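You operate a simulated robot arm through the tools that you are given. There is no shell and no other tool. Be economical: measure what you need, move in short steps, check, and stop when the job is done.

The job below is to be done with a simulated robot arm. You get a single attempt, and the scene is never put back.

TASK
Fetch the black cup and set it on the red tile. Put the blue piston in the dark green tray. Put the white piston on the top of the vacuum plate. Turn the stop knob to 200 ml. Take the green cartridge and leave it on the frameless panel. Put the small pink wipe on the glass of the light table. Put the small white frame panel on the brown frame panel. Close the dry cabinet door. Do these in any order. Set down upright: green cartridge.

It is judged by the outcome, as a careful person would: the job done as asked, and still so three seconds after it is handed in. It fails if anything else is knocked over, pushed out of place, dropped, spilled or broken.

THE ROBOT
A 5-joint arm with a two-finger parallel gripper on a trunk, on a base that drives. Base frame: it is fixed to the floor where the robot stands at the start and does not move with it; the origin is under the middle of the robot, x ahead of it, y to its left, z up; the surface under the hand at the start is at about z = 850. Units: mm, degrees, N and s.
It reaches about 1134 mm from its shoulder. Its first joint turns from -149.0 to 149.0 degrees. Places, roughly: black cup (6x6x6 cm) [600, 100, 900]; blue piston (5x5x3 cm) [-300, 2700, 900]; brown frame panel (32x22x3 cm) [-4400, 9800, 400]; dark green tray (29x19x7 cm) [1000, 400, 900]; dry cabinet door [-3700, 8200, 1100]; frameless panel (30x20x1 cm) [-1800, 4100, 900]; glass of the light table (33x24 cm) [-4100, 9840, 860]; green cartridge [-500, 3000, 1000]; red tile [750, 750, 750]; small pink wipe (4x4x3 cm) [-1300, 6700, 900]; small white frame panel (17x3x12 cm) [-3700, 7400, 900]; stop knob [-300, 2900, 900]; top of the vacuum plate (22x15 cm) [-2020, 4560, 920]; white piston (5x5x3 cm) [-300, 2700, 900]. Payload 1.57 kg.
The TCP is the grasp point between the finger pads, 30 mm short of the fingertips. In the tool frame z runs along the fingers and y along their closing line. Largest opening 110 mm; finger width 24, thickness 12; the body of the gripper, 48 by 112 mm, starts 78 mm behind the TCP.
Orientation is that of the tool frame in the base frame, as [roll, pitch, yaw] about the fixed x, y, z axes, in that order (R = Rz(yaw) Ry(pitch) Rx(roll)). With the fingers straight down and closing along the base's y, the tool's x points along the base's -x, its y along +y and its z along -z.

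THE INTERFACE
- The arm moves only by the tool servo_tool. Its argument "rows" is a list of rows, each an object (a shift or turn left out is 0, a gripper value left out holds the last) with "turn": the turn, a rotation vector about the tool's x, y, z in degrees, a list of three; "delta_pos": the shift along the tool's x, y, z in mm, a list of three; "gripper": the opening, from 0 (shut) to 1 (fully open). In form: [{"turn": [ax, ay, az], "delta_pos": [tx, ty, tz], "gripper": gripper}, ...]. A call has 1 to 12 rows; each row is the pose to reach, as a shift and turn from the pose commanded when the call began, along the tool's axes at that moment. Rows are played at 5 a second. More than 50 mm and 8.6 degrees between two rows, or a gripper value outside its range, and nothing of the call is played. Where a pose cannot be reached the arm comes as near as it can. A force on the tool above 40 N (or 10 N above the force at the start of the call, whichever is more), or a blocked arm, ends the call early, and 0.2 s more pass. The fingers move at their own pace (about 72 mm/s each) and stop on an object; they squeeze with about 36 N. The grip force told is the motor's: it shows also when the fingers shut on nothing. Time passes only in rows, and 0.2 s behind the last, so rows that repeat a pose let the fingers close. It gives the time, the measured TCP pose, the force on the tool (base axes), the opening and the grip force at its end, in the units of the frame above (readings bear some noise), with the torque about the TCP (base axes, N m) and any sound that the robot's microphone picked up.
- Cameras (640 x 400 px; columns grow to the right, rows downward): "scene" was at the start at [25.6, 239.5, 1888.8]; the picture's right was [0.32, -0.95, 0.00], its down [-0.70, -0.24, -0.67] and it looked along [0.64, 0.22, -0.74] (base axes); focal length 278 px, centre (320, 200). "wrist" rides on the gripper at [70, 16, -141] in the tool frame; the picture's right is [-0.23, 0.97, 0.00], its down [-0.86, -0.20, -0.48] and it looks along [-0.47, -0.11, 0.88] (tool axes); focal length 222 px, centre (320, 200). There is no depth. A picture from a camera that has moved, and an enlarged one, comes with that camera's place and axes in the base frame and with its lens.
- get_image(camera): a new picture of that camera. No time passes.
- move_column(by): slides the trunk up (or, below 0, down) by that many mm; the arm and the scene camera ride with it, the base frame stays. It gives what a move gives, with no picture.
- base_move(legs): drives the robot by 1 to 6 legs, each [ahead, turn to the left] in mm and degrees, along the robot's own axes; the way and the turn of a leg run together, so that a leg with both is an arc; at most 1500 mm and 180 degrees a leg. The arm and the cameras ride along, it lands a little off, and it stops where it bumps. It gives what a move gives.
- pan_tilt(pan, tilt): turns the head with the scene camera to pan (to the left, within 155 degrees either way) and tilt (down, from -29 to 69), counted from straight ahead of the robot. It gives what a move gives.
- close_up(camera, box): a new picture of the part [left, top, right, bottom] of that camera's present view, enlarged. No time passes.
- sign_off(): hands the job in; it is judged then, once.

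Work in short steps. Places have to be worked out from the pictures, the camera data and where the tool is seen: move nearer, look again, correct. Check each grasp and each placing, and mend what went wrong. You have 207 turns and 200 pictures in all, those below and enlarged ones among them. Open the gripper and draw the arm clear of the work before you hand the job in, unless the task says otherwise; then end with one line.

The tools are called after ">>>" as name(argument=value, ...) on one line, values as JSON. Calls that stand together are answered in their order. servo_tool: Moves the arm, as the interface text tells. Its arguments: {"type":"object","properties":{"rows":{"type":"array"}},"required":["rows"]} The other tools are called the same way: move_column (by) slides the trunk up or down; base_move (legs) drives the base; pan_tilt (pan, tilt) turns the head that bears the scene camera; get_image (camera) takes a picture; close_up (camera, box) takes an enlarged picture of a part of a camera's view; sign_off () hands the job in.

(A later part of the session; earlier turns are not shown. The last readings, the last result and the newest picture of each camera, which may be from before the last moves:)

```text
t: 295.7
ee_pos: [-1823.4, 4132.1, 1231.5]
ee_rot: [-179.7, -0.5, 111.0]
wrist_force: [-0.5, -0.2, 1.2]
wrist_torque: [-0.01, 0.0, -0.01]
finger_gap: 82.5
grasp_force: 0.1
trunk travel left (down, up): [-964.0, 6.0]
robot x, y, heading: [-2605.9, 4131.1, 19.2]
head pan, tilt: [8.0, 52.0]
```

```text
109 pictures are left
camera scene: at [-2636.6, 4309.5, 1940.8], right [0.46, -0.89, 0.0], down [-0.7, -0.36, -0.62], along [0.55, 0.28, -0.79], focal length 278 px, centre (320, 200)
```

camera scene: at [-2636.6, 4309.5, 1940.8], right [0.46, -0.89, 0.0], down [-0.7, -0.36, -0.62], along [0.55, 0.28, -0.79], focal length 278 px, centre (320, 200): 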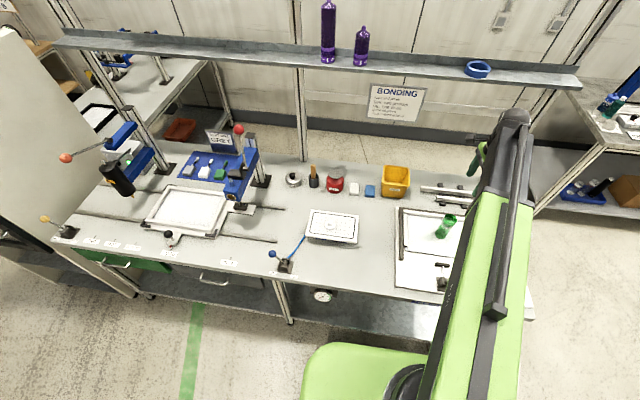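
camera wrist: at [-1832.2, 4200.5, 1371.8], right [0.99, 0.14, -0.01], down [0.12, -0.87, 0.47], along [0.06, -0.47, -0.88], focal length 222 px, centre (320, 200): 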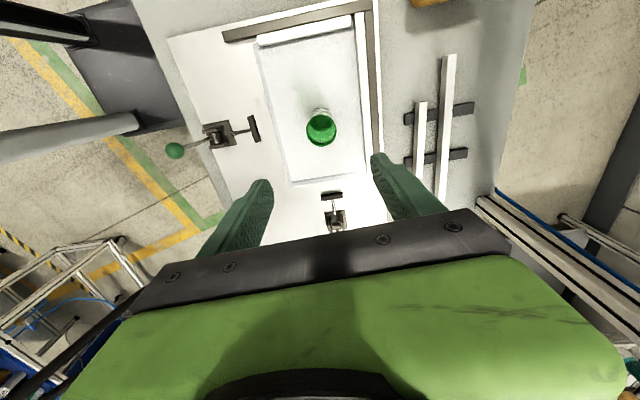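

Cartridge stands upright on the panel. Next I retract, turn left and survey toward the later stations.

>>> servo_tool(rows=[{"delta_pos": [15, -45, 0]}, {"delta_pos": [30, -90, 0]}, {"delta_pos": [45, -135, 0]}, {"delta_pos": [60, -170, 0]}])

>>> base_move(legs=[[0, 88]])

>>> pan_tilt(pan=-10, tilt=18)

>>> get_image(camera="scene")

```text
t: 296.7
ee_pos: [-2004.0, 4124.7, 1231.0]
ee_rot: [-179.7, -0.3, 111.1]
wrist_force: [-0.2, -0.1, -0.5]
wrist_torque: [-0.01, 0.03, -0.02]
finger_gap: 82.5
grasp_force: 0.1
trunk travel left (down, up): [-964.0, 6.0]
robot x, y, heading: [-2603.6, 4127.9, 19.0]
head pan, tilt: [8.0, 52.0]
```

```text
t: 300.8
ee_pos: [-2591.4, 4729.6, 1232.5]
ee_rot: [-179.8, -0.2, -160.0]
wrist_force: [-1.0, 0.1, -0.9]
wrist_torque: [0.06, -0.02, 0.0]
finger_gap: 82.5
grasp_force: 0.0
trunk travel left (down, up): [-964.0, 6.0]
robot x, y, heading: [-2649.9, 4112.5, 107.9]
head pan, tilt: [8.0, 52.0]
```

```text
t: 301.8
ee_pos: [-2588.1, 4730.3, 1231.1]
ee_rot: [-179.7, -0.4, -160.0]
wrist_force: [0.8, -0.3, 0.0]
wrist_torque: [0.0, 0.02, 0.03]
finger_gap: 82.4
grasp_force: 0.1
trunk travel left (down, up): [-964.0, 6.0]
robot x, y, heading: [-2648.0, 4115.9, 107.6]
head pan, tilt: [-10.0, 18.0]
```

```text
108 pictures are left
camera scene: at [-2807.1, 4114.0, 1992.3], right [0.99, 0.13, 0.0], down [0.04, -0.31, -0.95], along [-0.13, 0.94, -0.31], focal length 278 px, centre (320, 200)
```

scene: 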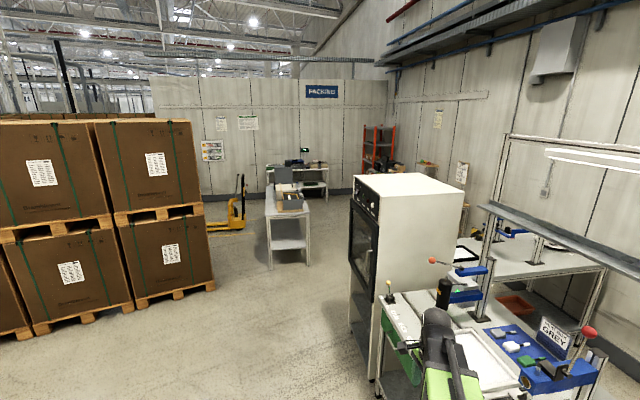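

I drive on past the white oven to see the next stations.

>>> base_move(legs=[[1500, 0], [700, 0]])

>>> pan_tilt(pan=-75, tilt=25)

>>> get_image(camera="scene")

>>> pan_tilt(pan=0, tilt=25)

>>> get_image(camera="scene")

```text
t: 312.7
ee_pos: [-3285.6, 6811.1, 1230.3]
ee_rot: [-179.7, -0.5, -159.3]
wrist_force: [0.4, -0.1, -0.4]
wrist_torque: [0.0, -0.02, 0.02]
finger_gap: 82.5
grasp_force: 0.1
trunk travel left (down, up): [-964.0, 6.0]
robot x, y, heading: [-3338.0, 6196.2, 108.1]
head pan, tilt: [-10.0, 18.0]
```

```text
t: 314.0
ee_pos: [-3286.6, 6810.9, 1231.0]
ee_rot: [-179.7, -0.5, -159.3]
wrist_force: [-0.8, -0.4, -0.5]
wrist_torque: [-0.04, 0.02, -0.02]
finger_gap: 82.6
grasp_force: 0.0
trunk travel left (down, up): [-964.0, 6.0]
robot x, y, heading: [-3334.6, 6198.4, 108.3]
head pan, tilt: [-75.0, 25.0]
```

```text
107 pictures are left
camera scene: at [-3407.6, 6149.8, 1981.0], right [0.55, -0.84, 0.0], down [-0.35, -0.23, -0.91], along [0.76, 0.5, -0.42], focal length 278 px, centre (320, 200)
```

scene: 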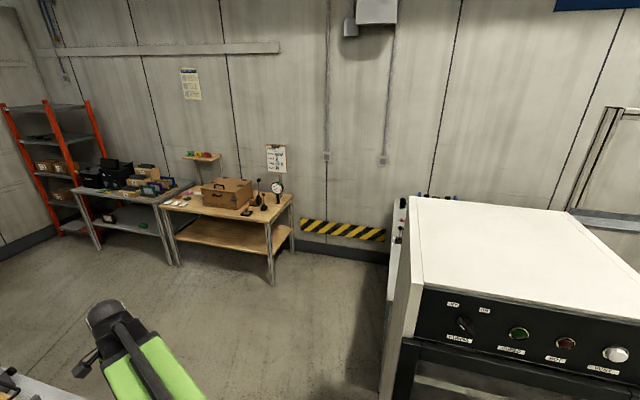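

```text
t: 315.5
ee_pos: [-3286.2, 6810.8, 1231.6]
ee_rot: [-179.7, -0.4, -159.4]
wrist_force: [0.1, 0.1, 0.7]
wrist_torque: [0.02, 0.02, 0.02]
finger_gap: 82.7
grasp_force: 0.0
trunk travel left (down, up): [-964.0, 6.0]
robot x, y, heading: [-3334.5, 6196.5, 108.1]
head pan, tilt: [0.0, 25.0]
```

```text
106 pictures are left
camera scene: at [-3513.4, 6186.7, 1981.0], right [0.95, 0.31, 0.0], down [0.13, -0.4, -0.91], along [-0.28, 0.86, -0.42], focal length 278 px, centre (320, 200)
```

scene: 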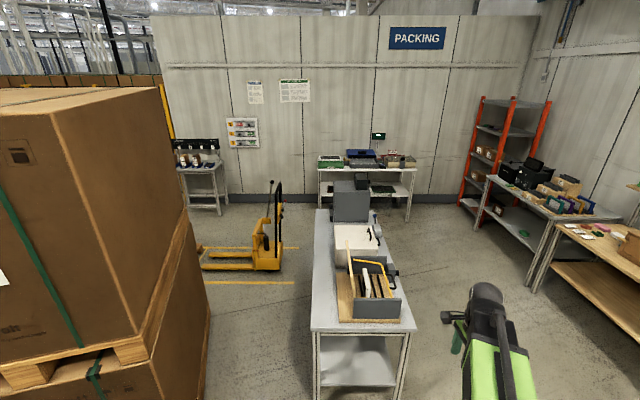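

The wipe should appear around (403, 214) in the first view, just beyond the oven. I look there enlarged.

>>> pan_tilt(pan=-75, tilt=25)

>>> close_up(camera="scene", box=[360, 170, 480, 290])

```text
t: 317.0
ee_pos: [-3287.2, 6811.0, 1231.7]
ee_rot: [-179.7, -0.5, -159.3]
wrist_force: [1.1, -0.1, -0.7]
wrist_torque: [-0.03, 0.02, -0.08]
finger_gap: 82.6
grasp_force: 0.2
trunk travel left (down, up): [-964.0, 6.0]
robot x, y, heading: [-3333.3, 6193.6, 108.3]
head pan, tilt: [-75.0, 25.0]
```

```text
3.33 times, centred on (420, 230) of scene
camera zoom: at [-3407.6, 6149.8, 1981.0], right [0.55, -0.84, 0.0], down [-0.35, -0.23, -0.91], along [0.76, 0.5, -0.42], focal length 928 px, centre (-13, 100)
```

zoom: 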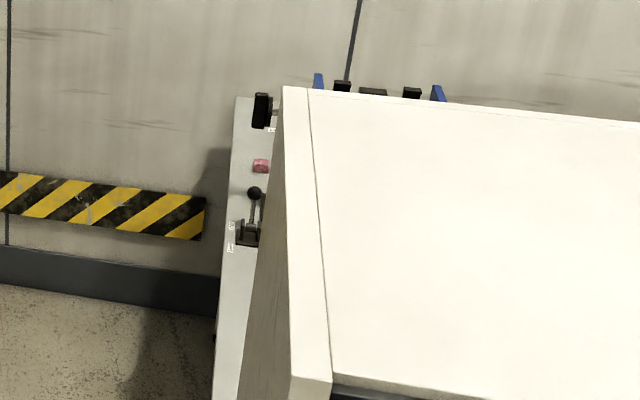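

Pink wipe ≈(−1349, 6691) on a table behind the oven, accessed from its far edge. I drive around: forward 300, then right across to about n=200.

>>> base_move(legs=[[300, 0], [0, -83.5], [850, 0], [800, 0]])

>>> pan_tilt(pan=-75, tilt=38)

>>> get_image(camera="scene")

```text
t: 330.6
ee_pos: [-1295.9, 7191.7, 1231.0]
ee_rot: [-179.7, -0.3, 117.1]
wrist_force: [1.0, -1.2, 0.1]
wrist_torque: [-0.02, -0.01, -0.01]
finger_gap: 82.5
grasp_force: 0.1
trunk travel left (down, up): [-964.0, 6.0]
robot x, y, heading: [-1913.2, 7173.2, 24.4]
head pan, tilt: [-75.0, 25.0]
```

```text
t: 331.4
ee_pos: [-1295.6, 7191.2, 1230.8]
ee_rot: [-179.7, -0.4, 117.1]
wrist_force: [-0.3, -0.3, 0.2]
wrist_torque: [-0.02, 0.0, -0.01]
finger_gap: 82.3
grasp_force: 0.1
trunk travel left (down, up): [-964.0, 6.0]
robot x, y, heading: [-1912.8, 7172.2, 24.5]
head pan, tilt: [-75.0, 38.0]
```

```text
104 pictures are left
camera scene: at [-1971.5, 7242.4, 1960.7], right [-0.77, -0.63, 0.0], down [-0.39, 0.48, -0.79], along [0.5, -0.61, -0.62], focal length 278 px, centre (320, 200)
```

scene: 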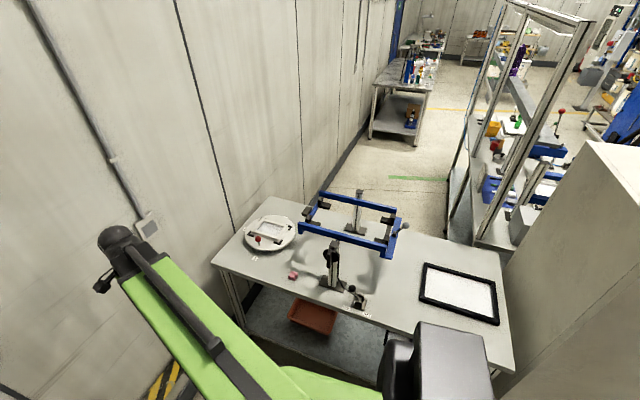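

The wipe is confirmed at ≈(−1354, 6692), reachable from here; a blue frame stands ~100 mm behind it. I swing the arm over at height.

>>> servo_tool(rows=[{"delta_pos": [-35, -23, 0], "turn": [0, 0, 1], "gripper": 0.62}, {"delta_pos": [-70, -46, 0], "turn": [0, 0, 2]}, {"delta_pos": [-105, -69, 0], "turn": [0, 0, 3]}, {"delta_pos": [-140, -92, 0], "turn": [0, 0, 4]}, {"delta_pos": [-175, -115, 0], "turn": [0, 0, 5]}, {"delta_pos": [-210, -138, 0], "turn": [0, 0, 6]}, {"delta_pos": [-245, -161, 0], "turn": [0, 0, 7]}, {"delta_pos": [-280, -184, 0], "turn": [0, 0, 8]}, {"delta_pos": [-315, -207, 0], "turn": [0, 0, 9]}, {"delta_pos": [-350, -230, 0], "turn": [0, 0, 9]}, {"delta_pos": [-385, -253, 0], "turn": [0, 0, 9]}, {"delta_pos": [-419, -276, 0], "turn": [0, 0, 9]}])

>>> get_image(camera="wrist")

>>> get_image(camera="scene")

```text
t: 334.0
ee_pos: [-1351.1, 6689.9, 1231.4]
ee_rot: [-179.6, -0.4, 108.1]
wrist_force: [-0.2, 0.2, -0.1]
wrist_torque: [0.01, -0.04, 0.01]
finger_gap: 68.1
grasp_force: 0.1
trunk travel left (down, up): [-964.0, 6.0]
robot x, y, heading: [-1918.0, 7171.1, 24.5]
head pan, tilt: [-75.0, 38.0]
```

```text
103 pictures are left
camera wrist: at [-1357.4, 6760.1, 1371.6], right [1.0, 0.09, -0.01], down [0.08, -0.88, 0.47], along [0.03, -0.47, -0.88], focal length 222 px, centre (320, 200)
```

wrist: 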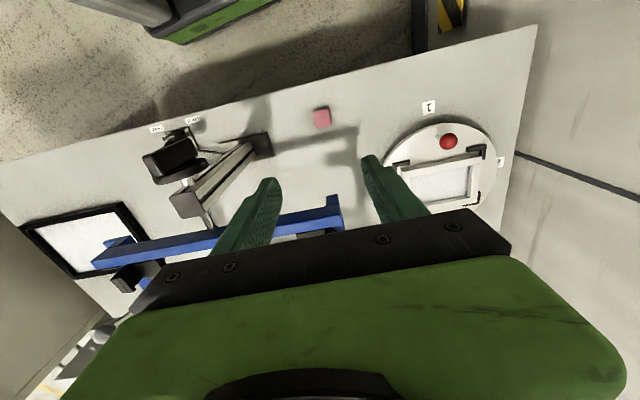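

```text
102 pictures are left
camera scene: at [-1971.7, 7241.3, 1960.7], right [-0.77, -0.63, 0.0], down [-0.39, 0.48, -0.79], along [0.5, -0.61, -0.62], focal length 278 px, centre (320, 200)
```

scene: 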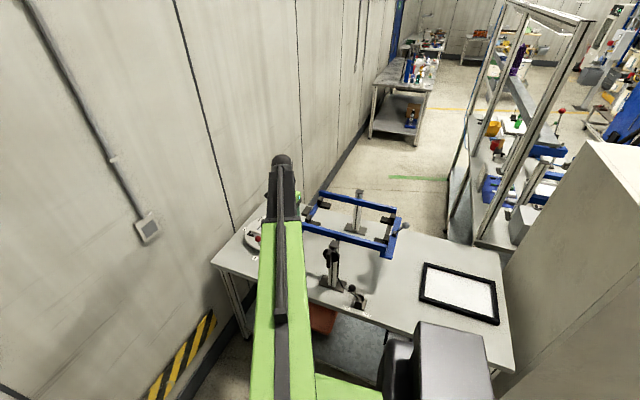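

Wipe is right under the tool. Lower 255 mm and check.

>>> move_column(by=-255)

>>> get_image(camera="wrist")

```text
t: 336.6
ee_pos: [-1351.7, 6692.0, 975.8]
ee_rot: [-179.6, -0.2, 108.1]
wrist_force: [0.0, -0.2, 0.2]
wrist_torque: [-0.01, 0.01, 0.01]
finger_gap: 68.2
grasp_force: 0.2
trunk travel left (down, up): [-709.0, 261.0]
robot x, y, heading: [-1912.4, 7171.2, 24.5]
head pan, tilt: [-75.0, 38.0]
```

```text
101 pictures are left
camera wrist: at [-1357.3, 6761.6, 1116.9], right [1.0, 0.09, -0.01], down [0.08, -0.88, 0.47], along [0.03, -0.47, -0.88], focal length 222 px, centre (320, 200)
```

wrist: 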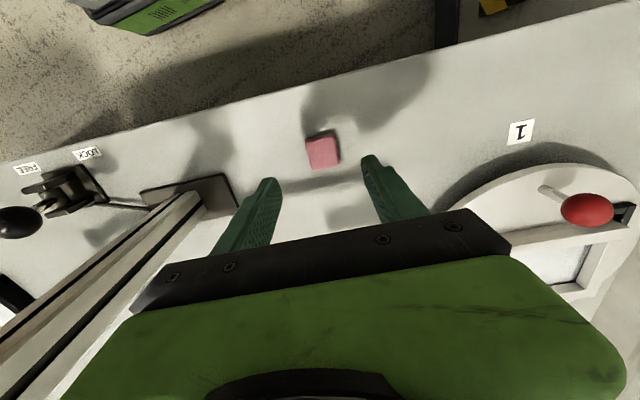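

Aligned. Lower 88 mm and grip.

>>> move_column(by=-88)

>>> servo_tool(rows=[{"gripper": 0.4}, {"gripper": 0.3}, {"gripper": 0.2}, {"gripper": 0.2}])

>>> move_column(by=200)

>>> get_image(camera="wrist")

```text
t: 337.9
ee_pos: [-1352.8, 6691.7, 888.7]
ee_rot: [-179.6, -0.3, 108.1]
wrist_force: [0.7, 0.1, -0.6]
wrist_torque: [-0.02, 0.01, -0.02]
finger_gap: 68.2
grasp_force: 0.0
trunk travel left (down, up): [-621.0, 349.0]
robot x, y, heading: [-1915.8, 7175.8, 24.2]
head pan, tilt: [-75.0, 38.0]
```

```text
t: 338.9
ee_pos: [-1352.1, 6692.4, 888.4]
ee_rot: [-179.6, -0.3, 108.1]
wrist_force: [-0.2, -0.3, 0.2]
wrist_torque: [0.01, -0.02, -0.03]
finger_gap: 36.1
grasp_force: 36.1
trunk travel left (down, up): [-621.0, 349.0]
robot x, y, heading: [-1915.8, 7170.8, 24.1]
head pan, tilt: [-75.0, 38.0]
```

```text
t: 341.0
ee_pos: [-1352.2, 6690.4, 1088.0]
ee_rot: [-179.6, -0.3, 108.1]
wrist_force: [0.1, -0.3, -0.2]
wrist_torque: [0.01, -0.03, -0.02]
finger_gap: 36.2
grasp_force: 35.8
trunk travel left (down, up): [-821.0, 149.0]
robot x, y, heading: [-1912.4, 7175.1, 24.5]
head pan, tilt: [-75.0, 38.0]
```

```text
100 pictures are left
camera wrist: at [-1357.2, 6761.6, 1228.7], right [1.0, 0.09, -0.01], down [0.08, -0.88, 0.47], along [0.03, -0.47, -0.88], focal length 222 px, centre (320, 200)
```

wrist: 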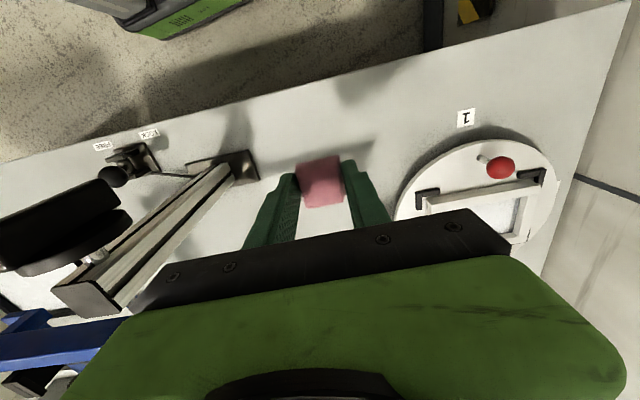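

Wipe held. Raise, swing the arm forward again, and drive toward the packing/light table.

>>> move_column(by=143)

>>> servo_tool(rows=[{"delta_pos": [38, 17, 0]}, {"delta_pos": [76, 34, 0]}, {"delta_pos": [114, 51, 0]}, {"delta_pos": [152, 68, 0]}, {"delta_pos": [190, 85, 0]}, {"delta_pos": [228, 102, 0]}, {"delta_pos": [266, 119, 0]}, {"delta_pos": [304, 136, 0]}, {"delta_pos": [342, 153, 0]}, {"delta_pos": [380, 170, 0]}, {"delta_pos": [418, 187, 0]}, {"delta_pos": [456, 200, 0]}])

>>> base_move(legs=[[0, 106], [870, 0], [870, 0]])

>>> pan_tilt(pan=25, tilt=25)

>>> get_image(camera="scene")

```text
t: 342.7
ee_pos: [-1351.3, 6691.9, 1230.9]
ee_rot: [-179.6, -0.3, 108.1]
wrist_force: [0.3, 0.1, 0.4]
wrist_torque: [-0.05, 0.04, -0.01]
finger_gap: 36.0
grasp_force: 36.0
trunk travel left (down, up): [-964.0, 6.0]
robot x, y, heading: [-1910.0, 7172.5, 24.5]
head pan, tilt: [-75.0, 38.0]
```

```text
t: 345.3
ee_pos: [-1304.7, 7190.0, 1231.0]
ee_rot: [-179.6, -0.3, 108.2]
wrist_force: [-0.5, 0.6, -0.9]
wrist_torque: [0.0, 0.01, 0.04]
finger_gap: 36.3
grasp_force: 35.8
trunk travel left (down, up): [-964.0, 6.0]
robot x, y, heading: [-1913.1, 7174.2, 24.5]
head pan, tilt: [-75.0, 38.0]
```

```text
t: 358.5
ee_pos: [-3226.1, 9080.7, 1230.8]
ee_rot: [-179.7, -0.3, -145.6]
wrist_force: [-1.3, 0.8, -0.9]
wrist_torque: [0.01, -0.01, -0.02]
finger_gap: 35.9
grasp_force: 36.8
trunk travel left (down, up): [-964.0, 6.0]
robot x, y, heading: [-3035.7, 8500.7, 131.3]
head pan, tilt: [-75.0, 38.0]
```

```text
t: 360.3
ee_pos: [-3226.0, 9081.2, 1231.6]
ee_rot: [-179.7, -0.2, -145.6]
wrist_force: [0.9, -0.4, -0.6]
wrist_torque: [0.02, -0.02, 0.0]
finger_gap: 36.0
grasp_force: 36.1
trunk travel left (down, up): [-964.0, 6.0]
robot x, y, heading: [-3038.5, 8502.4, 131.4]
head pan, tilt: [25.0, 25.0]
```

```text
99 pictures are left
camera scene: at [-3221.3, 8392.9, 1981.0], right [0.41, 0.91, 0.0], down [0.39, -0.17, -0.91], along [-0.83, 0.37, -0.42], focal length 278 px, centre (320, 200)
```

scene: 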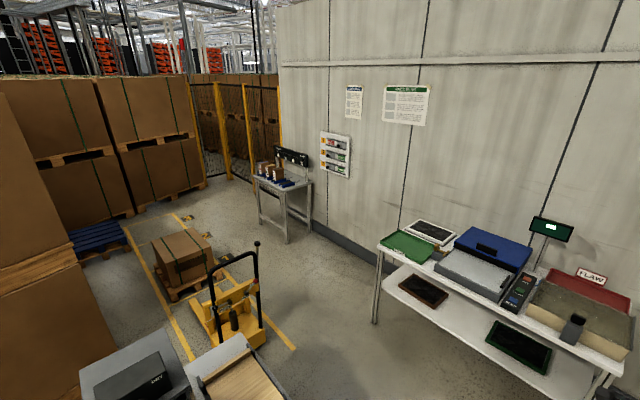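

Packing table in view: brown frame panel on its lower shelf. I enlarge.

>>> close_up(camera="scene", box=[360, 200, 640, 400])

>>> pan_tilt(pan=70, tilt=45)

>>> get_image(camera="scene")

```text
2.00 times, centred on (500, 300) of scene
camera zoom: at [-3221.3, 8392.9, 1981.0], right [0.41, 0.91, 0.0], down [0.39, -0.17, -0.91], along [-0.83, 0.37, -0.42], focal length 557 px, centre (-40, 0)
```

zoom: 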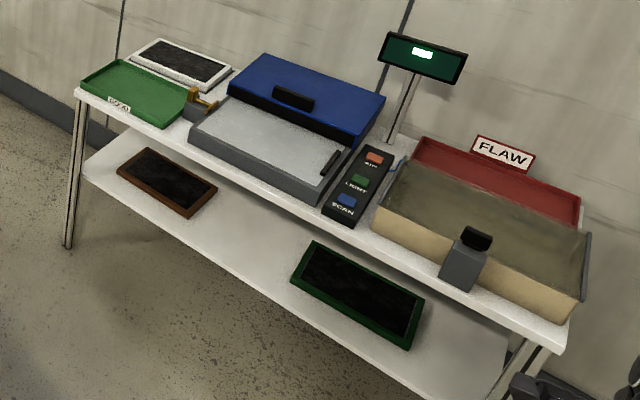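

```text
t: 361.4
ee_pos: [-3225.5, 9082.5, 1231.7]
ee_rot: [-179.6, -0.3, -145.7]
wrist_force: [-0.8, 0.4, 0.2]
wrist_torque: [0.0, 0.02, 0.0]
finger_gap: 36.3
grasp_force: 36.6
trunk travel left (down, up): [-964.0, 6.0]
robot x, y, heading: [-3036.0, 8499.3, 130.8]
head pan, tilt: [70.0, 45.0]
```

```text
97 pictures are left
camera scene: at [-3213.2, 8326.3, 1950.4], right [-0.36, 0.93, 0.0], down [0.66, 0.25, -0.71], along [-0.66, -0.25, -0.71], focal length 278 px, centre (320, 200)
```

scene: 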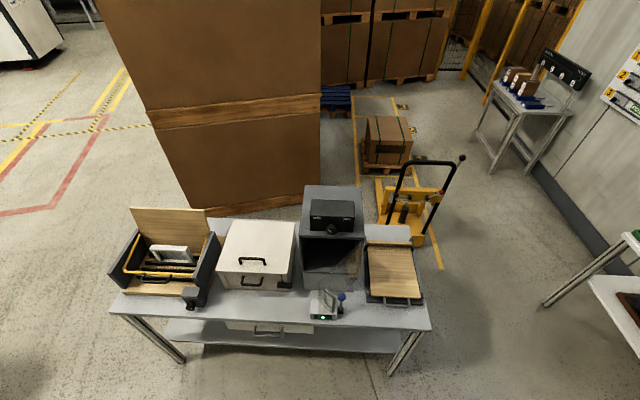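

The light-table glass is the grey pane in front of the blue lid. I enlarge the cart with the cabinet too.

>>> close_up(camera="scene", box=[100, 180, 300, 320])

>>> close_up(camera="scene", box=[280, 170, 450, 330])

```text
2.86 times, centred on (200, 250) of scene
camera zoom: at [-3213.2, 8326.3, 1950.4], right [-0.36, 0.93, 0.0], down [0.66, 0.25, -0.71], along [-0.66, -0.25, -0.71], focal length 795 px, centre (663, 57)
```

zoom: 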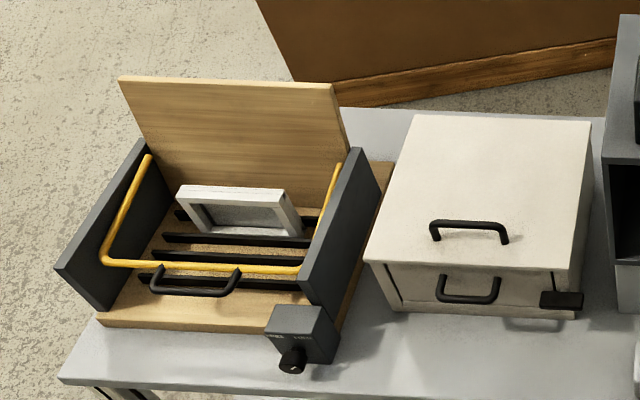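

```text
2.50 times, centred on (365, 250) of scene
camera zoom: at [-3213.2, 8326.3, 1950.4], right [-0.36, 0.93, 0.0], down [0.66, 0.25, -0.71], along [-0.66, -0.25, -0.71], focal length 696 px, centre (208, 75)
```

zoom: 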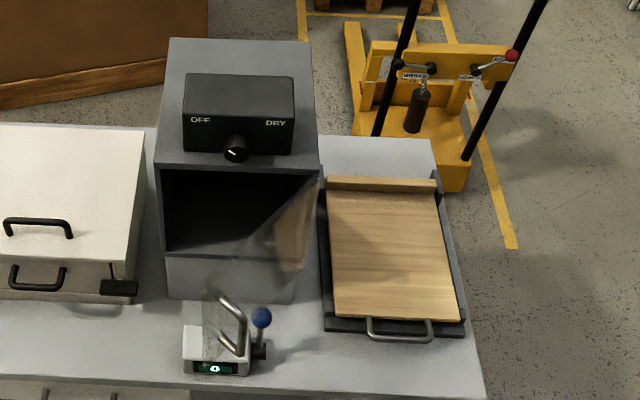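

Dry cabinet's clear door stands open with a bar handle. First the wipe: drive to the light table.

>>> base_move(legs=[[0, 11], [1060, 0], [0, -36]])

>>> pan_tilt(pan=8, tilt=45)

>>> get_image(camera="scene")

>>> get_image(camera="wrist")

```text
t: 369.3
ee_pos: [-3801.5, 9754.8, 1229.8]
ee_rot: [-179.5, -0.3, -170.3]
wrist_force: [0.2, 0.4, -0.3]
wrist_torque: [0.0, -0.01, 0.0]
finger_gap: 36.0
grasp_force: 35.9
trunk travel left (down, up): [-964.0, 6.0]
robot x, y, heading: [-3856.8, 9147.4, 106.8]
head pan, tilt: [70.0, 45.0]
```

```text
t: 370.6
ee_pos: [-3802.2, 9753.9, 1231.2]
ee_rot: [-179.6, -0.3, -170.3]
wrist_force: [-0.7, 0.3, 0.5]
wrist_torque: [-0.01, -0.02, 0.03]
finger_gap: 36.2
grasp_force: 36.0
trunk travel left (down, up): [-964.0, 6.0]
robot x, y, heading: [-3862.0, 9154.4, 106.8]
head pan, tilt: [8.0, 45.0]
```

```text
94 pictures are left
camera scene: at [-4042.2, 9134.2, 1950.3], right [0.91, 0.42, 0.0], down [0.3, -0.64, -0.71], along [-0.3, 0.64, -0.71], focal length 278 px, centre (320, 200)
```

scene: 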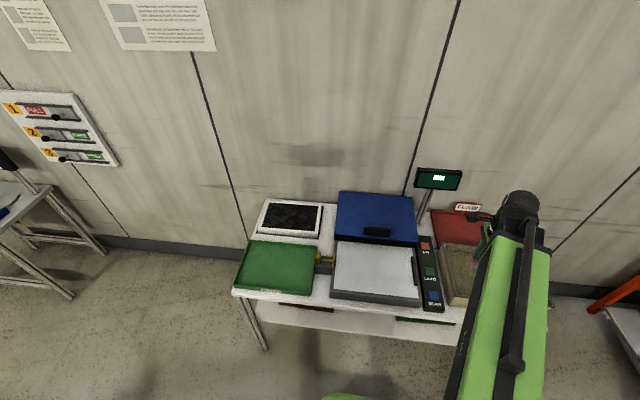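

```text
93 pictures are left
camera wrist: at [-3872.6, 9758.7, 1371.8], right [0.06, 1.0, -0.01], down [0.88, -0.05, 0.48], along [0.47, -0.04, -0.88], focal length 222 px, centre (320, 200)
```

wrist: 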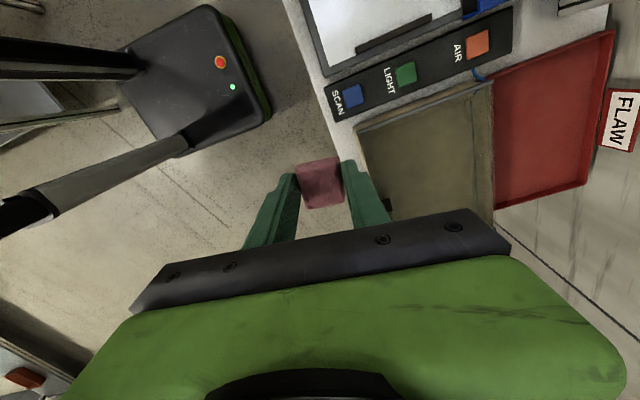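

Glass centre ≈(−4086, 9803). Carry the wipe over it.

>>> servo_tool(rows=[{"delta_pos": [39, 14, 0]}, {"delta_pos": [78, 28, 0]}, {"delta_pos": [117, 42, 0]}, {"delta_pos": [156, 56, 0]}, {"delta_pos": [195, 70, 0]}, {"delta_pos": [234, 84, 0]}, {"delta_pos": [271.8, 96.3, 0]}, {"delta_pos": [271.8, 96.3, 0]}])

>>> move_column(by=-200)

>>> get_image(camera="wrist")

>>> get_image(camera="scene")

```text
t: 372.4
ee_pos: [-4086.3, 9804.2, 1230.7]
ee_rot: [-179.6, -0.3, -170.3]
wrist_force: [0.3, -0.2, -0.7]
wrist_torque: [0.0, 0.04, 0.02]
finger_gap: 35.9
grasp_force: 35.8
trunk travel left (down, up): [-964.0, 6.0]
robot x, y, heading: [-3859.4, 9150.8, 106.7]
head pan, tilt: [8.0, 45.0]
```

```text
t: 374.6
ee_pos: [-4084.0, 9802.6, 1031.1]
ee_rot: [-179.7, -0.3, -170.4]
wrist_force: [0.0, -0.3, -0.1]
wrist_torque: [-0.02, 0.03, 0.02]
finger_gap: 36.3
grasp_force: 35.8
trunk travel left (down, up): [-764.0, 206.0]
robot x, y, heading: [-3859.2, 9151.9, 106.9]
head pan, tilt: [8.0, 45.0]
```

```text
92 pictures are left
camera wrist: at [-4156.9, 9809.0, 1171.9], right [0.06, 1.0, -0.01], down [0.88, -0.05, 0.47], along [0.47, -0.04, -0.88], focal length 222 px, centre (320, 200)
```

wrist: 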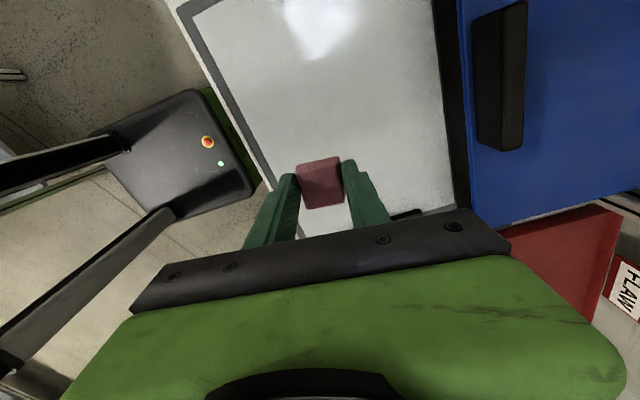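

```text
91 pictures are left
camera scene: at [-4041.7, 9134.2, 1750.4], right [0.91, 0.42, 0.0], down [0.3, -0.64, -0.71], along [-0.3, 0.64, -0.71], focal length 278 px, centre (320, 200)
```

scene: 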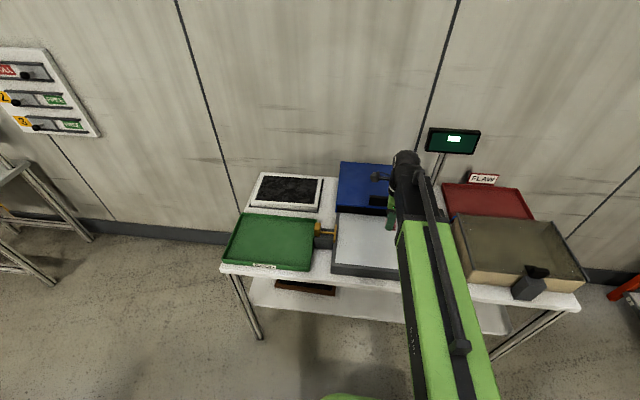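

Over the glass with margin. Lower gradually until contact.

>>> move_column(by=-85)

>>> close_up(camera="wrist", box=[220, 80, 420, 230])

>>> close_up(camera="scene", box=[310, 120, 450, 240])

```text
t: 375.8
ee_pos: [-4085.9, 9804.4, 946.4]
ee_rot: [-179.6, -0.4, -170.3]
wrist_force: [1.0, 0.2, -0.7]
wrist_torque: [0.02, -0.03, 0.02]
finger_gap: 35.9
grasp_force: 35.8
trunk travel left (down, up): [-679.0, 291.0]
robot x, y, heading: [-3860.4, 9154.2, 107.1]
head pan, tilt: [8.0, 45.0]
```

```text
2.67 times, centred on (320, 155) of wrist
camera zoom: at [-4156.9, 9809.0, 1086.9], right [0.06, 1.0, -0.01], down [0.88, -0.05, 0.47], along [0.47, -0.04, -0.88], focal length 592 px, centre (320, 320)
```

zoom: 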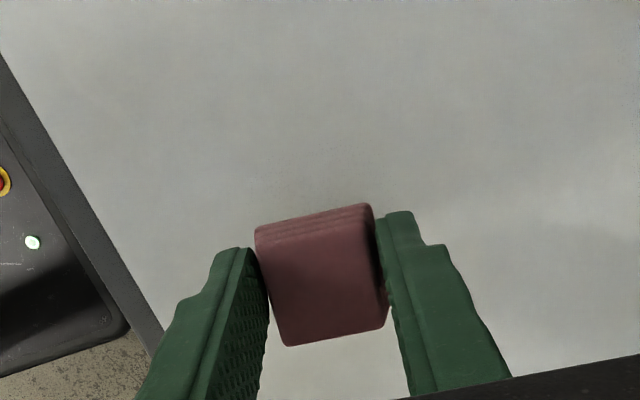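

```text
3.33 times, centred on (380, 180) of scene
camera zoom: at [-4041.7, 9134.1, 1665.4], right [0.91, 0.42, 0.0], down [0.3, -0.64, -0.71], along [-0.3, 0.64, -0.71], focal length 928 px, centre (120, 267)
```

zoom: 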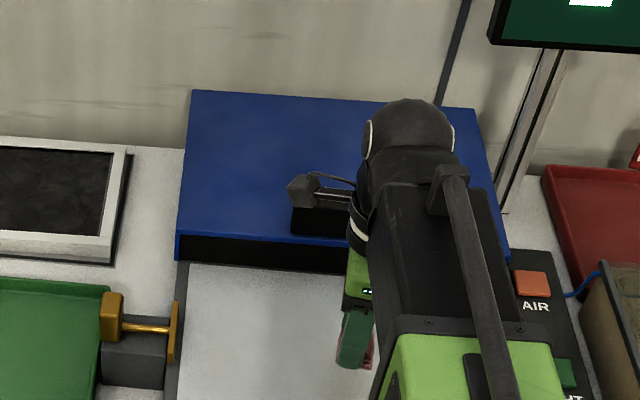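

>>> move_column(by=-8)

>>> move_column(by=-6)

>>> move_column(by=-6)

```text
t: 376.4
ee_pos: [-4085.8, 9803.4, 938.4]
ee_rot: [-179.6, -0.3, -170.4]
wrist_force: [-0.3, 0.9, 0.0]
wrist_torque: [0.01, -0.03, 0.01]
finger_gap: 36.1
grasp_force: 36.2
trunk travel left (down, up): [-671.0, 299.0]
robot x, y, heading: [-3858.6, 9152.3, 106.6]
head pan, tilt: [8.0, 45.0]
```

```text
t: 376.9
ee_pos: [-4085.6, 9805.3, 931.7]
ee_rot: [-179.5, -0.3, -170.2]
wrist_force: [1.0, 0.4, -0.4]
wrist_torque: [0.01, -0.01, -0.01]
finger_gap: 36.1
grasp_force: 36.7
trunk travel left (down, up): [-665.0, 305.0]
robot x, y, heading: [-3857.5, 9153.1, 107.1]
head pan, tilt: [8.0, 45.0]
```

```text
t: 377.5
ee_pos: [-4084.8, 9804.7, 925.5]
ee_rot: [-179.5, -0.3, -170.2]
wrist_force: [0.3, -1.0, -0.8]
wrist_torque: [0.02, -0.02, -0.02]
finger_gap: 36.0
grasp_force: 35.9
trunk travel left (down, up): [-659.0, 311.0]
robot x, y, heading: [-3860.6, 9156.9, 106.9]
head pan, tilt: [8.0, 45.0]
```

No contact yet at 925; continue down in 5 mm steps.

>>> move_column(by=-5)

>>> move_column(by=-5)

>>> close_up(camera="wrist", box=[220, 80, 420, 230])

```text
t: 378.0
ee_pos: [-4085.1, 9803.4, 920.8]
ee_rot: [-179.7, -0.3, -170.3]
wrist_force: [0.6, -0.1, -0.6]
wrist_torque: [0.02, 0.01, 0.02]
finger_gap: 36.3
grasp_force: 36.2
trunk travel left (down, up): [-654.0, 316.0]
robot x, y, heading: [-3858.2, 9155.5, 107.0]
head pan, tilt: [8.0, 45.0]
```

```text
t: 378.6
ee_pos: [-4085.1, 9803.6, 916.1]
ee_rot: [-179.6, -0.3, -170.4]
wrist_force: [-0.1, -0.6, -0.1]
wrist_torque: [0.0, -0.03, 0.01]
finger_gap: 36.1
grasp_force: 35.8
trunk travel left (down, up): [-649.0, 321.0]
robot x, y, heading: [-3858.5, 9152.3, 106.8]
head pan, tilt: [8.0, 45.0]
```

```text
2.67 times, centred on (320, 155) of wrist
camera zoom: at [-4156.9, 9809.0, 1056.8], right [0.06, 1.0, -0.01], down [0.88, -0.05, 0.47], along [0.47, -0.04, -0.88], focal length 592 px, centre (320, 320)
```

zoom: 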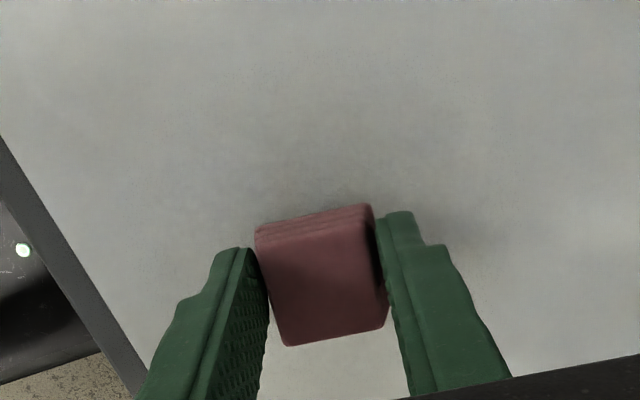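

>>> move_column(by=-8)

>>> move_column(by=-5)

>>> move_column(by=-5)

```text
t: 379.1
ee_pos: [-4084.3, 9804.3, 907.8]
ee_rot: [-179.7, -0.2, -170.3]
wrist_force: [0.7, 1.4, -0.8]
wrist_torque: [-0.04, 0.0, 0.02]
finger_gap: 36.0
grasp_force: 35.8
trunk travel left (down, up): [-641.0, 329.0]
robot x, y, heading: [-3854.0, 9153.2, 106.8]
head pan, tilt: [8.0, 45.0]
```

```text
t: 379.7
ee_pos: [-4085.6, 9804.3, 903.9]
ee_rot: [-179.6, -0.3, -170.3]
wrist_force: [-0.9, -1.5, 0.2]
wrist_torque: [-0.04, -0.01, -0.03]
finger_gap: 36.2
grasp_force: 36.0
trunk travel left (down, up): [-636.0, 334.0]
robot x, y, heading: [-3860.9, 9149.0, 107.1]
head pan, tilt: [8.0, 45.0]
```

```text
t: 380.2
ee_pos: [-4085.9, 9804.9, 898.6]
ee_rot: [-179.6, -0.3, -170.3]
wrist_force: [-0.1, -0.4, 0.1]
wrist_torque: [0.03, -0.02, 0.01]
finger_gap: 35.8
grasp_force: 35.9
trunk travel left (down, up): [-631.0, 339.0]
robot x, y, heading: [-3856.8, 9149.1, 106.7]
head pan, tilt: [8.0, 45.0]
```

Still no contact; small steps on with a view.

>>> move_column(by=-4)

>>> move_column(by=-4)

>>> close_up(camera="wrist", box=[220, 80, 420, 230])

```text
t: 380.6
ee_pos: [-4086.1, 9803.6, 898.3]
ee_rot: [-179.9, -0.3, -170.3]
wrist_force: [1.5, -2.9, 26.3]
wrist_torque: [0.0, -0.16, 0.04]
finger_gap: 36.1
grasp_force: 36.2
trunk travel left (down, up): [-629.0, 341.0]
robot x, y, heading: [-3857.1, 9152.9, 106.7]
head pan, tilt: [8.0, 45.0]
stopped: the force on the tool passed its limit at 48 N (the readings are from after the stop); the commanded pose is now the measured one
```

```text
t: 380.9
ee_pos: [-4087.1, 9803.0, 897.8]
ee_rot: [-180.0, -0.3, -170.4]
wrist_force: [0.5, -0.6, 30.3]
wrist_torque: [-0.04, -0.17, -0.03]
finger_gap: 36.1
grasp_force: 36.0
trunk travel left (down, up): [-629.0, 341.0]
robot x, y, heading: [-3857.0, 9152.3, 106.7]
head pan, tilt: [8.0, 45.0]
stopped: the force on the tool passed its limit at 48 N (the readings are from after the stop); the commanded pose is now the measured one
```

```text
2.67 times, centred on (320, 155) of wrist
camera zoom: at [-4156.6, 9807.9, 1038.2], right [0.06, 1.0, 0.0], down [0.88, -0.05, 0.47], along [0.47, -0.03, -0.88], focal length 592 px, centre (320, 320)
```

zoom: 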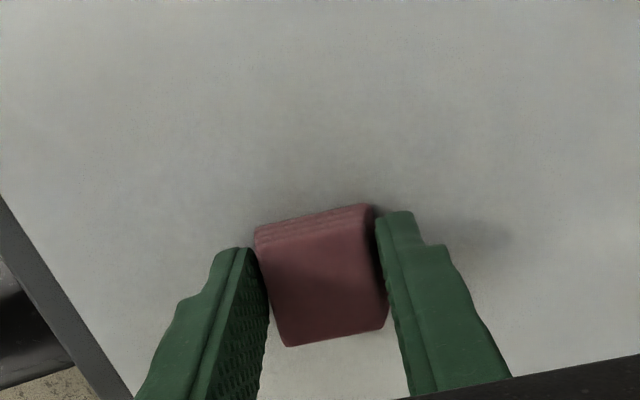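

Firm contact: the wipe rests on the glass. Relieve, release, rise.

>>> move_column(by=2)

>>> servo_tool(rows=[{"gripper": 0.45}, {"gripper": 0.55}, {"gripper": 0.55}])

>>> move_column(by=330)

>>> get_image(camera="wrist")

```text
t: 381.5
ee_pos: [-4087.0, 9804.4, 897.2]
ee_rot: [-179.9, -0.3, -170.3]
wrist_force: [0.6, -3.6, 4.8]
wrist_torque: [-0.12, -0.05, -0.02]
finger_gap: 36.2
grasp_force: 36.1
trunk travel left (down, up): [-631.0, 339.0]
robot x, y, heading: [-3853.9, 9152.8, 106.7]
head pan, tilt: [8.0, 45.0]
```

```text
t: 382.3
ee_pos: [-4085.9, 9805.8, 898.5]
ee_rot: [-179.9, -0.3, -170.3]
wrist_force: [0.4, -0.6, 0.0]
wrist_torque: [-0.01, 0.0, -0.02]
finger_gap: 60.5
grasp_force: 0.0
trunk travel left (down, up): [-631.0, 339.0]
robot x, y, heading: [-3855.4, 9150.4, 106.7]
head pan, tilt: [8.0, 45.0]
```

```text
t: 385.5
ee_pos: [-4087.1, 9806.3, 1228.3]
ee_rot: [-179.9, -0.2, -170.3]
wrist_force: [-0.1, -0.2, -0.8]
wrist_torque: [0.01, 0.02, 0.0]
finger_gap: 60.6
grasp_force: 0.0
trunk travel left (down, up): [-961.0, 9.0]
robot x, y, heading: [-3855.7, 9151.7, 107.0]
head pan, tilt: [8.0, 45.0]
```

```text
86 pictures are left
camera wrist: at [-4157.3, 9809.8, 1368.3], right [0.06, 1.0, 0.0], down [0.88, -0.05, 0.47], along [0.47, -0.03, -0.88], focal length 222 px, centre (320, 200)
```

wrist: 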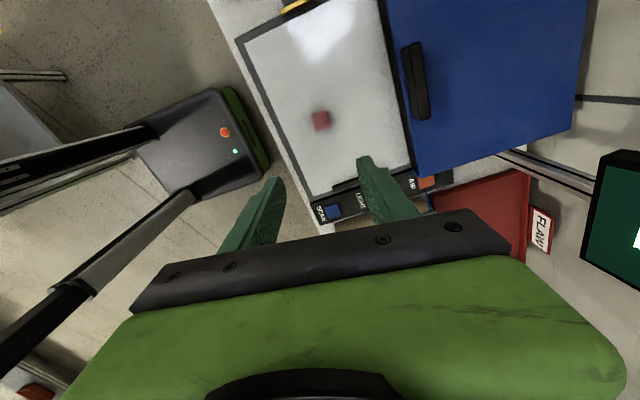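

Wipe is on the glass. Next the door. I retract, spin the tool to the neutral orientation with fingers shut, and drive round to face the cart from its open side.

>>> servo_tool(rows=[{"delta_pos": [-4, -8, 0], "turn": [0, 0, -8], "gripper": 0.0}, {"delta_pos": [-8, -16, 0], "turn": [0, 0, -16]}, {"delta_pos": [-12, -24, 0], "turn": [0, 0, -24]}, {"delta_pos": [-16, -32, 0], "turn": [0, 0, -32]}, {"delta_pos": [-20, -40, 0], "turn": [0, 0, -40]}, {"delta_pos": [-24, -48, 0], "turn": [0, 0, -48]}, {"delta_pos": [-28, -56, 0], "turn": [0, 0, -56]}, {"delta_pos": [-32, -64, 0], "turn": [0, 0, -64]}, {"delta_pos": [-36, -72, 0], "turn": [0, 0, -72]}, {"delta_pos": [-40, -80, 0], "turn": [0, 0, -80]}, {"delta_pos": [-42.7, -88.5, 0], "turn": [0, 0, -88]}, {"delta_pos": [-42.7, -88.5, 0], "turn": [0, 0, -96]}])

>>> base_move(legs=[[-300, 0], [0, -134], [968, 0], [0, -100]])

>>> pan_tilt(pan=-30, tilt=35)

>>> get_image(camera="scene")

```text
t: 388.1
ee_pos: [-4029.1, 9725.6, 1227.5]
ee_rot: [179.7, -0.1, -74.3]
wrist_force: [-0.8, -0.8, 0.1]
wrist_torque: [0.0, 0.01, 0.01]
finger_gap: 0.0
grasp_force: 21.2
trunk travel left (down, up): [-961.0, 9.0]
robot x, y, heading: [-3853.9, 9154.7, 106.9]
head pan, tilt: [8.0, 45.0]
```

```text
t: 390.1
ee_pos: [-3948.3, 9460.4, 1226.5]
ee_rot: [179.6, -0.2, -74.4]
wrist_force: [-0.5, 0.0, 0.1]
wrist_torque: [-0.06, 0.0, 0.0]
finger_gap: 0.0
grasp_force: 21.6
trunk travel left (down, up): [-961.0, 9.0]
robot x, y, heading: [-3777.5, 8887.9, 106.6]
head pan, tilt: [8.0, 45.0]
stopped in leg 1: the robot was blocked; the commanded pose is now the measured one
```

```text
t: 391.2
ee_pos: [-3948.1, 9459.7, 1227.6]
ee_rot: [179.7, -0.1, -74.4]
wrist_force: [0.8, -0.2, -0.6]
wrist_torque: [0.02, 0.0, -0.01]
finger_gap: 0.0
grasp_force: 21.2
trunk travel left (down, up): [-961.0, 9.0]
robot x, y, heading: [-3776.1, 8885.8, 106.8]
head pan, tilt: [-30.0, 35.0]
```

```text
85 pictures are left
camera scene: at [-3907.0, 8879.8, 1961.6], right [0.97, -0.23, 0.0], down [-0.13, -0.56, -0.82], along [0.19, 0.8, -0.57], focal length 278 px, centre (320, 200)
```

scene: 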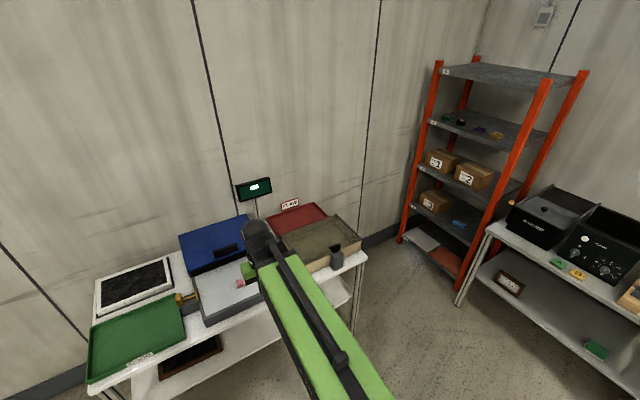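

The base touched the cart's end. I pull ahead 100 mm, then turn right and continue as planned.

>>> base_move(legs=[[110, 0], [0, -140]])

>>> pan_tilt(pan=-60, tilt=35)

>>> get_image(camera="scene")

```text
t: 398.2
ee_pos: [-3347.2, 8610.4, 1227.1]
ee_rot: [179.6, -0.2, 144.3]
wrist_force: [-0.2, -0.2, 0.5]
wrist_torque: [0.01, 0.02, 0.05]
finger_gap: 0.0
grasp_force: 20.8
trunk travel left (down, up): [-961.0, 9.0]
robot x, y, heading: [-3842.4, 8954.9, -34.7]
head pan, tilt: [-30.0, 35.0]
```

```text
t: 399.2
ee_pos: [-3348.0, 8612.8, 1227.8]
ee_rot: [179.8, -0.1, 144.2]
wrist_force: [0.7, 0.4, 0.1]
wrist_torque: [-0.01, 0.02, 0.0]
finger_gap: 0.2
grasp_force: 21.2
trunk travel left (down, up): [-961.0, 9.0]
robot x, y, heading: [-3836.3, 8957.4, -34.7]
head pan, tilt: [-60.0, 35.0]
```

```text
84 pictures are left
camera scene: at [-3786.1, 9032.5, 1961.6], right [-1.0, 0.08, 0.0], down [0.05, 0.57, -0.82], along [-0.07, -0.82, -0.57], focal length 278 px, centre (320, 200)
```

scene: 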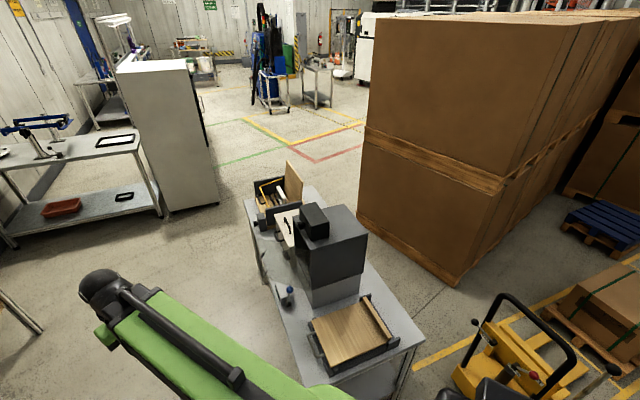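

Cart contents look undisturbed. Continue around to face the cart.

>>> base_move(legs=[[0, 5], [1070, 0], [0, -133]])

>>> pan_tilt(pan=5, tilt=42)

>>> get_image(camera="scene")

>>> get_image(camera="wrist")

```text
t: 410.6
ee_pos: [-3499.4, 8290.4, 1228.9]
ee_rot: [179.7, -0.2, 16.8]
wrist_force: [1.1, -0.7, 0.5]
wrist_torque: [-0.01, 0.01, 0.02]
finger_gap: 0.0
grasp_force: 21.8
trunk travel left (down, up): [-961.0, 9.0]
robot x, y, heading: [-2933.6, 8471.1, -162.0]
head pan, tilt: [-60.0, 35.0]
```

```text
t: 412.0
ee_pos: [-3501.2, 8291.6, 1228.1]
ee_rot: [179.6, -0.1, 16.7]
wrist_force: [-1.5, 0.0, -0.2]
wrist_torque: [0.0, 0.03, -0.03]
finger_gap: 0.1
grasp_force: 21.3
trunk travel left (down, up): [-961.0, 9.0]
robot x, y, heading: [-2928.5, 8473.2, -161.8]
head pan, tilt: [5.0, 42.0]
```

```text
83 pictures are left
camera scene: at [-2913.8, 8293.2, 1951.2], right [-0.39, 0.92, 0.0], down [0.62, 0.26, -0.74], along [-0.69, -0.29, -0.67], focal length 278 px, centre (320, 200)
```

scene: 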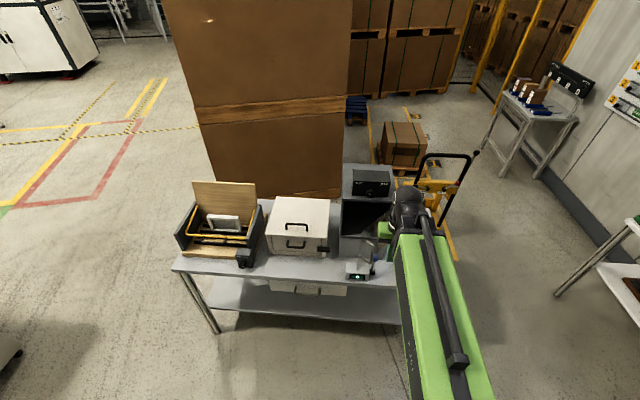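

```text
82 pictures are left
camera wrist: at [-3429.9, 8296.5, 1368.2], right [0.06, -1.0, 0.01], down [-0.88, -0.05, 0.48], along [-0.47, -0.03, -0.88], focal length 222 px, centre (320, 200)
```

wrist: 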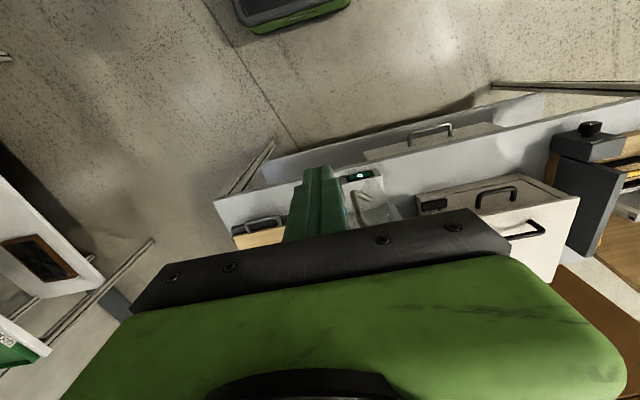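

I enlarge the cabinet and its door.

>>> close_up(camera="scene", box=[325, 160, 425, 290])

>>> close_up(camera="wrist", box=[220, 140, 420, 260])

```text
3.08 times, centred on (375, 225) of scene
camera zoom: at [-2913.8, 8293.2, 1951.2], right [-0.39, 0.92, 0.0], down [0.62, 0.26, -0.74], along [-0.69, -0.29, -0.67], focal length 857 px, centre (151, 123)
```

zoom: 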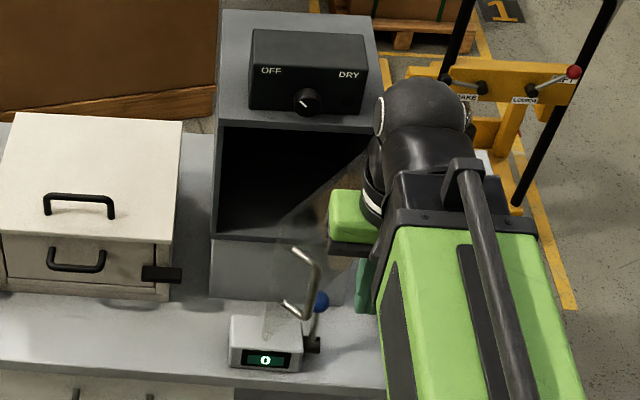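

```text
3.20 times, centred on (320, 200) of wrist
camera zoom: at [-3429.9, 8296.5, 1368.2], right [0.06, -1.0, 0.01], down [-0.88, -0.05, 0.48], along [-0.47, -0.03, -0.88], focal length 711 px, centre (320, 200)
```

zoom: 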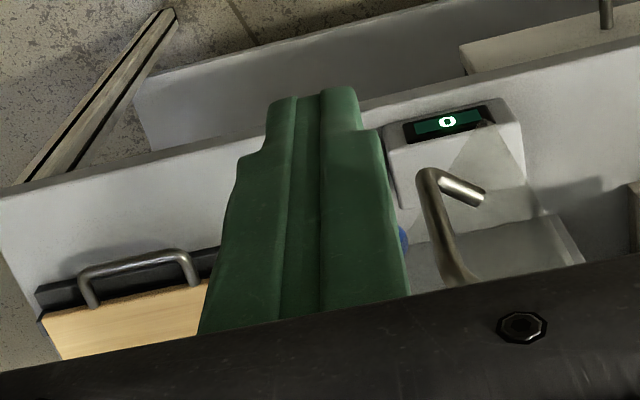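

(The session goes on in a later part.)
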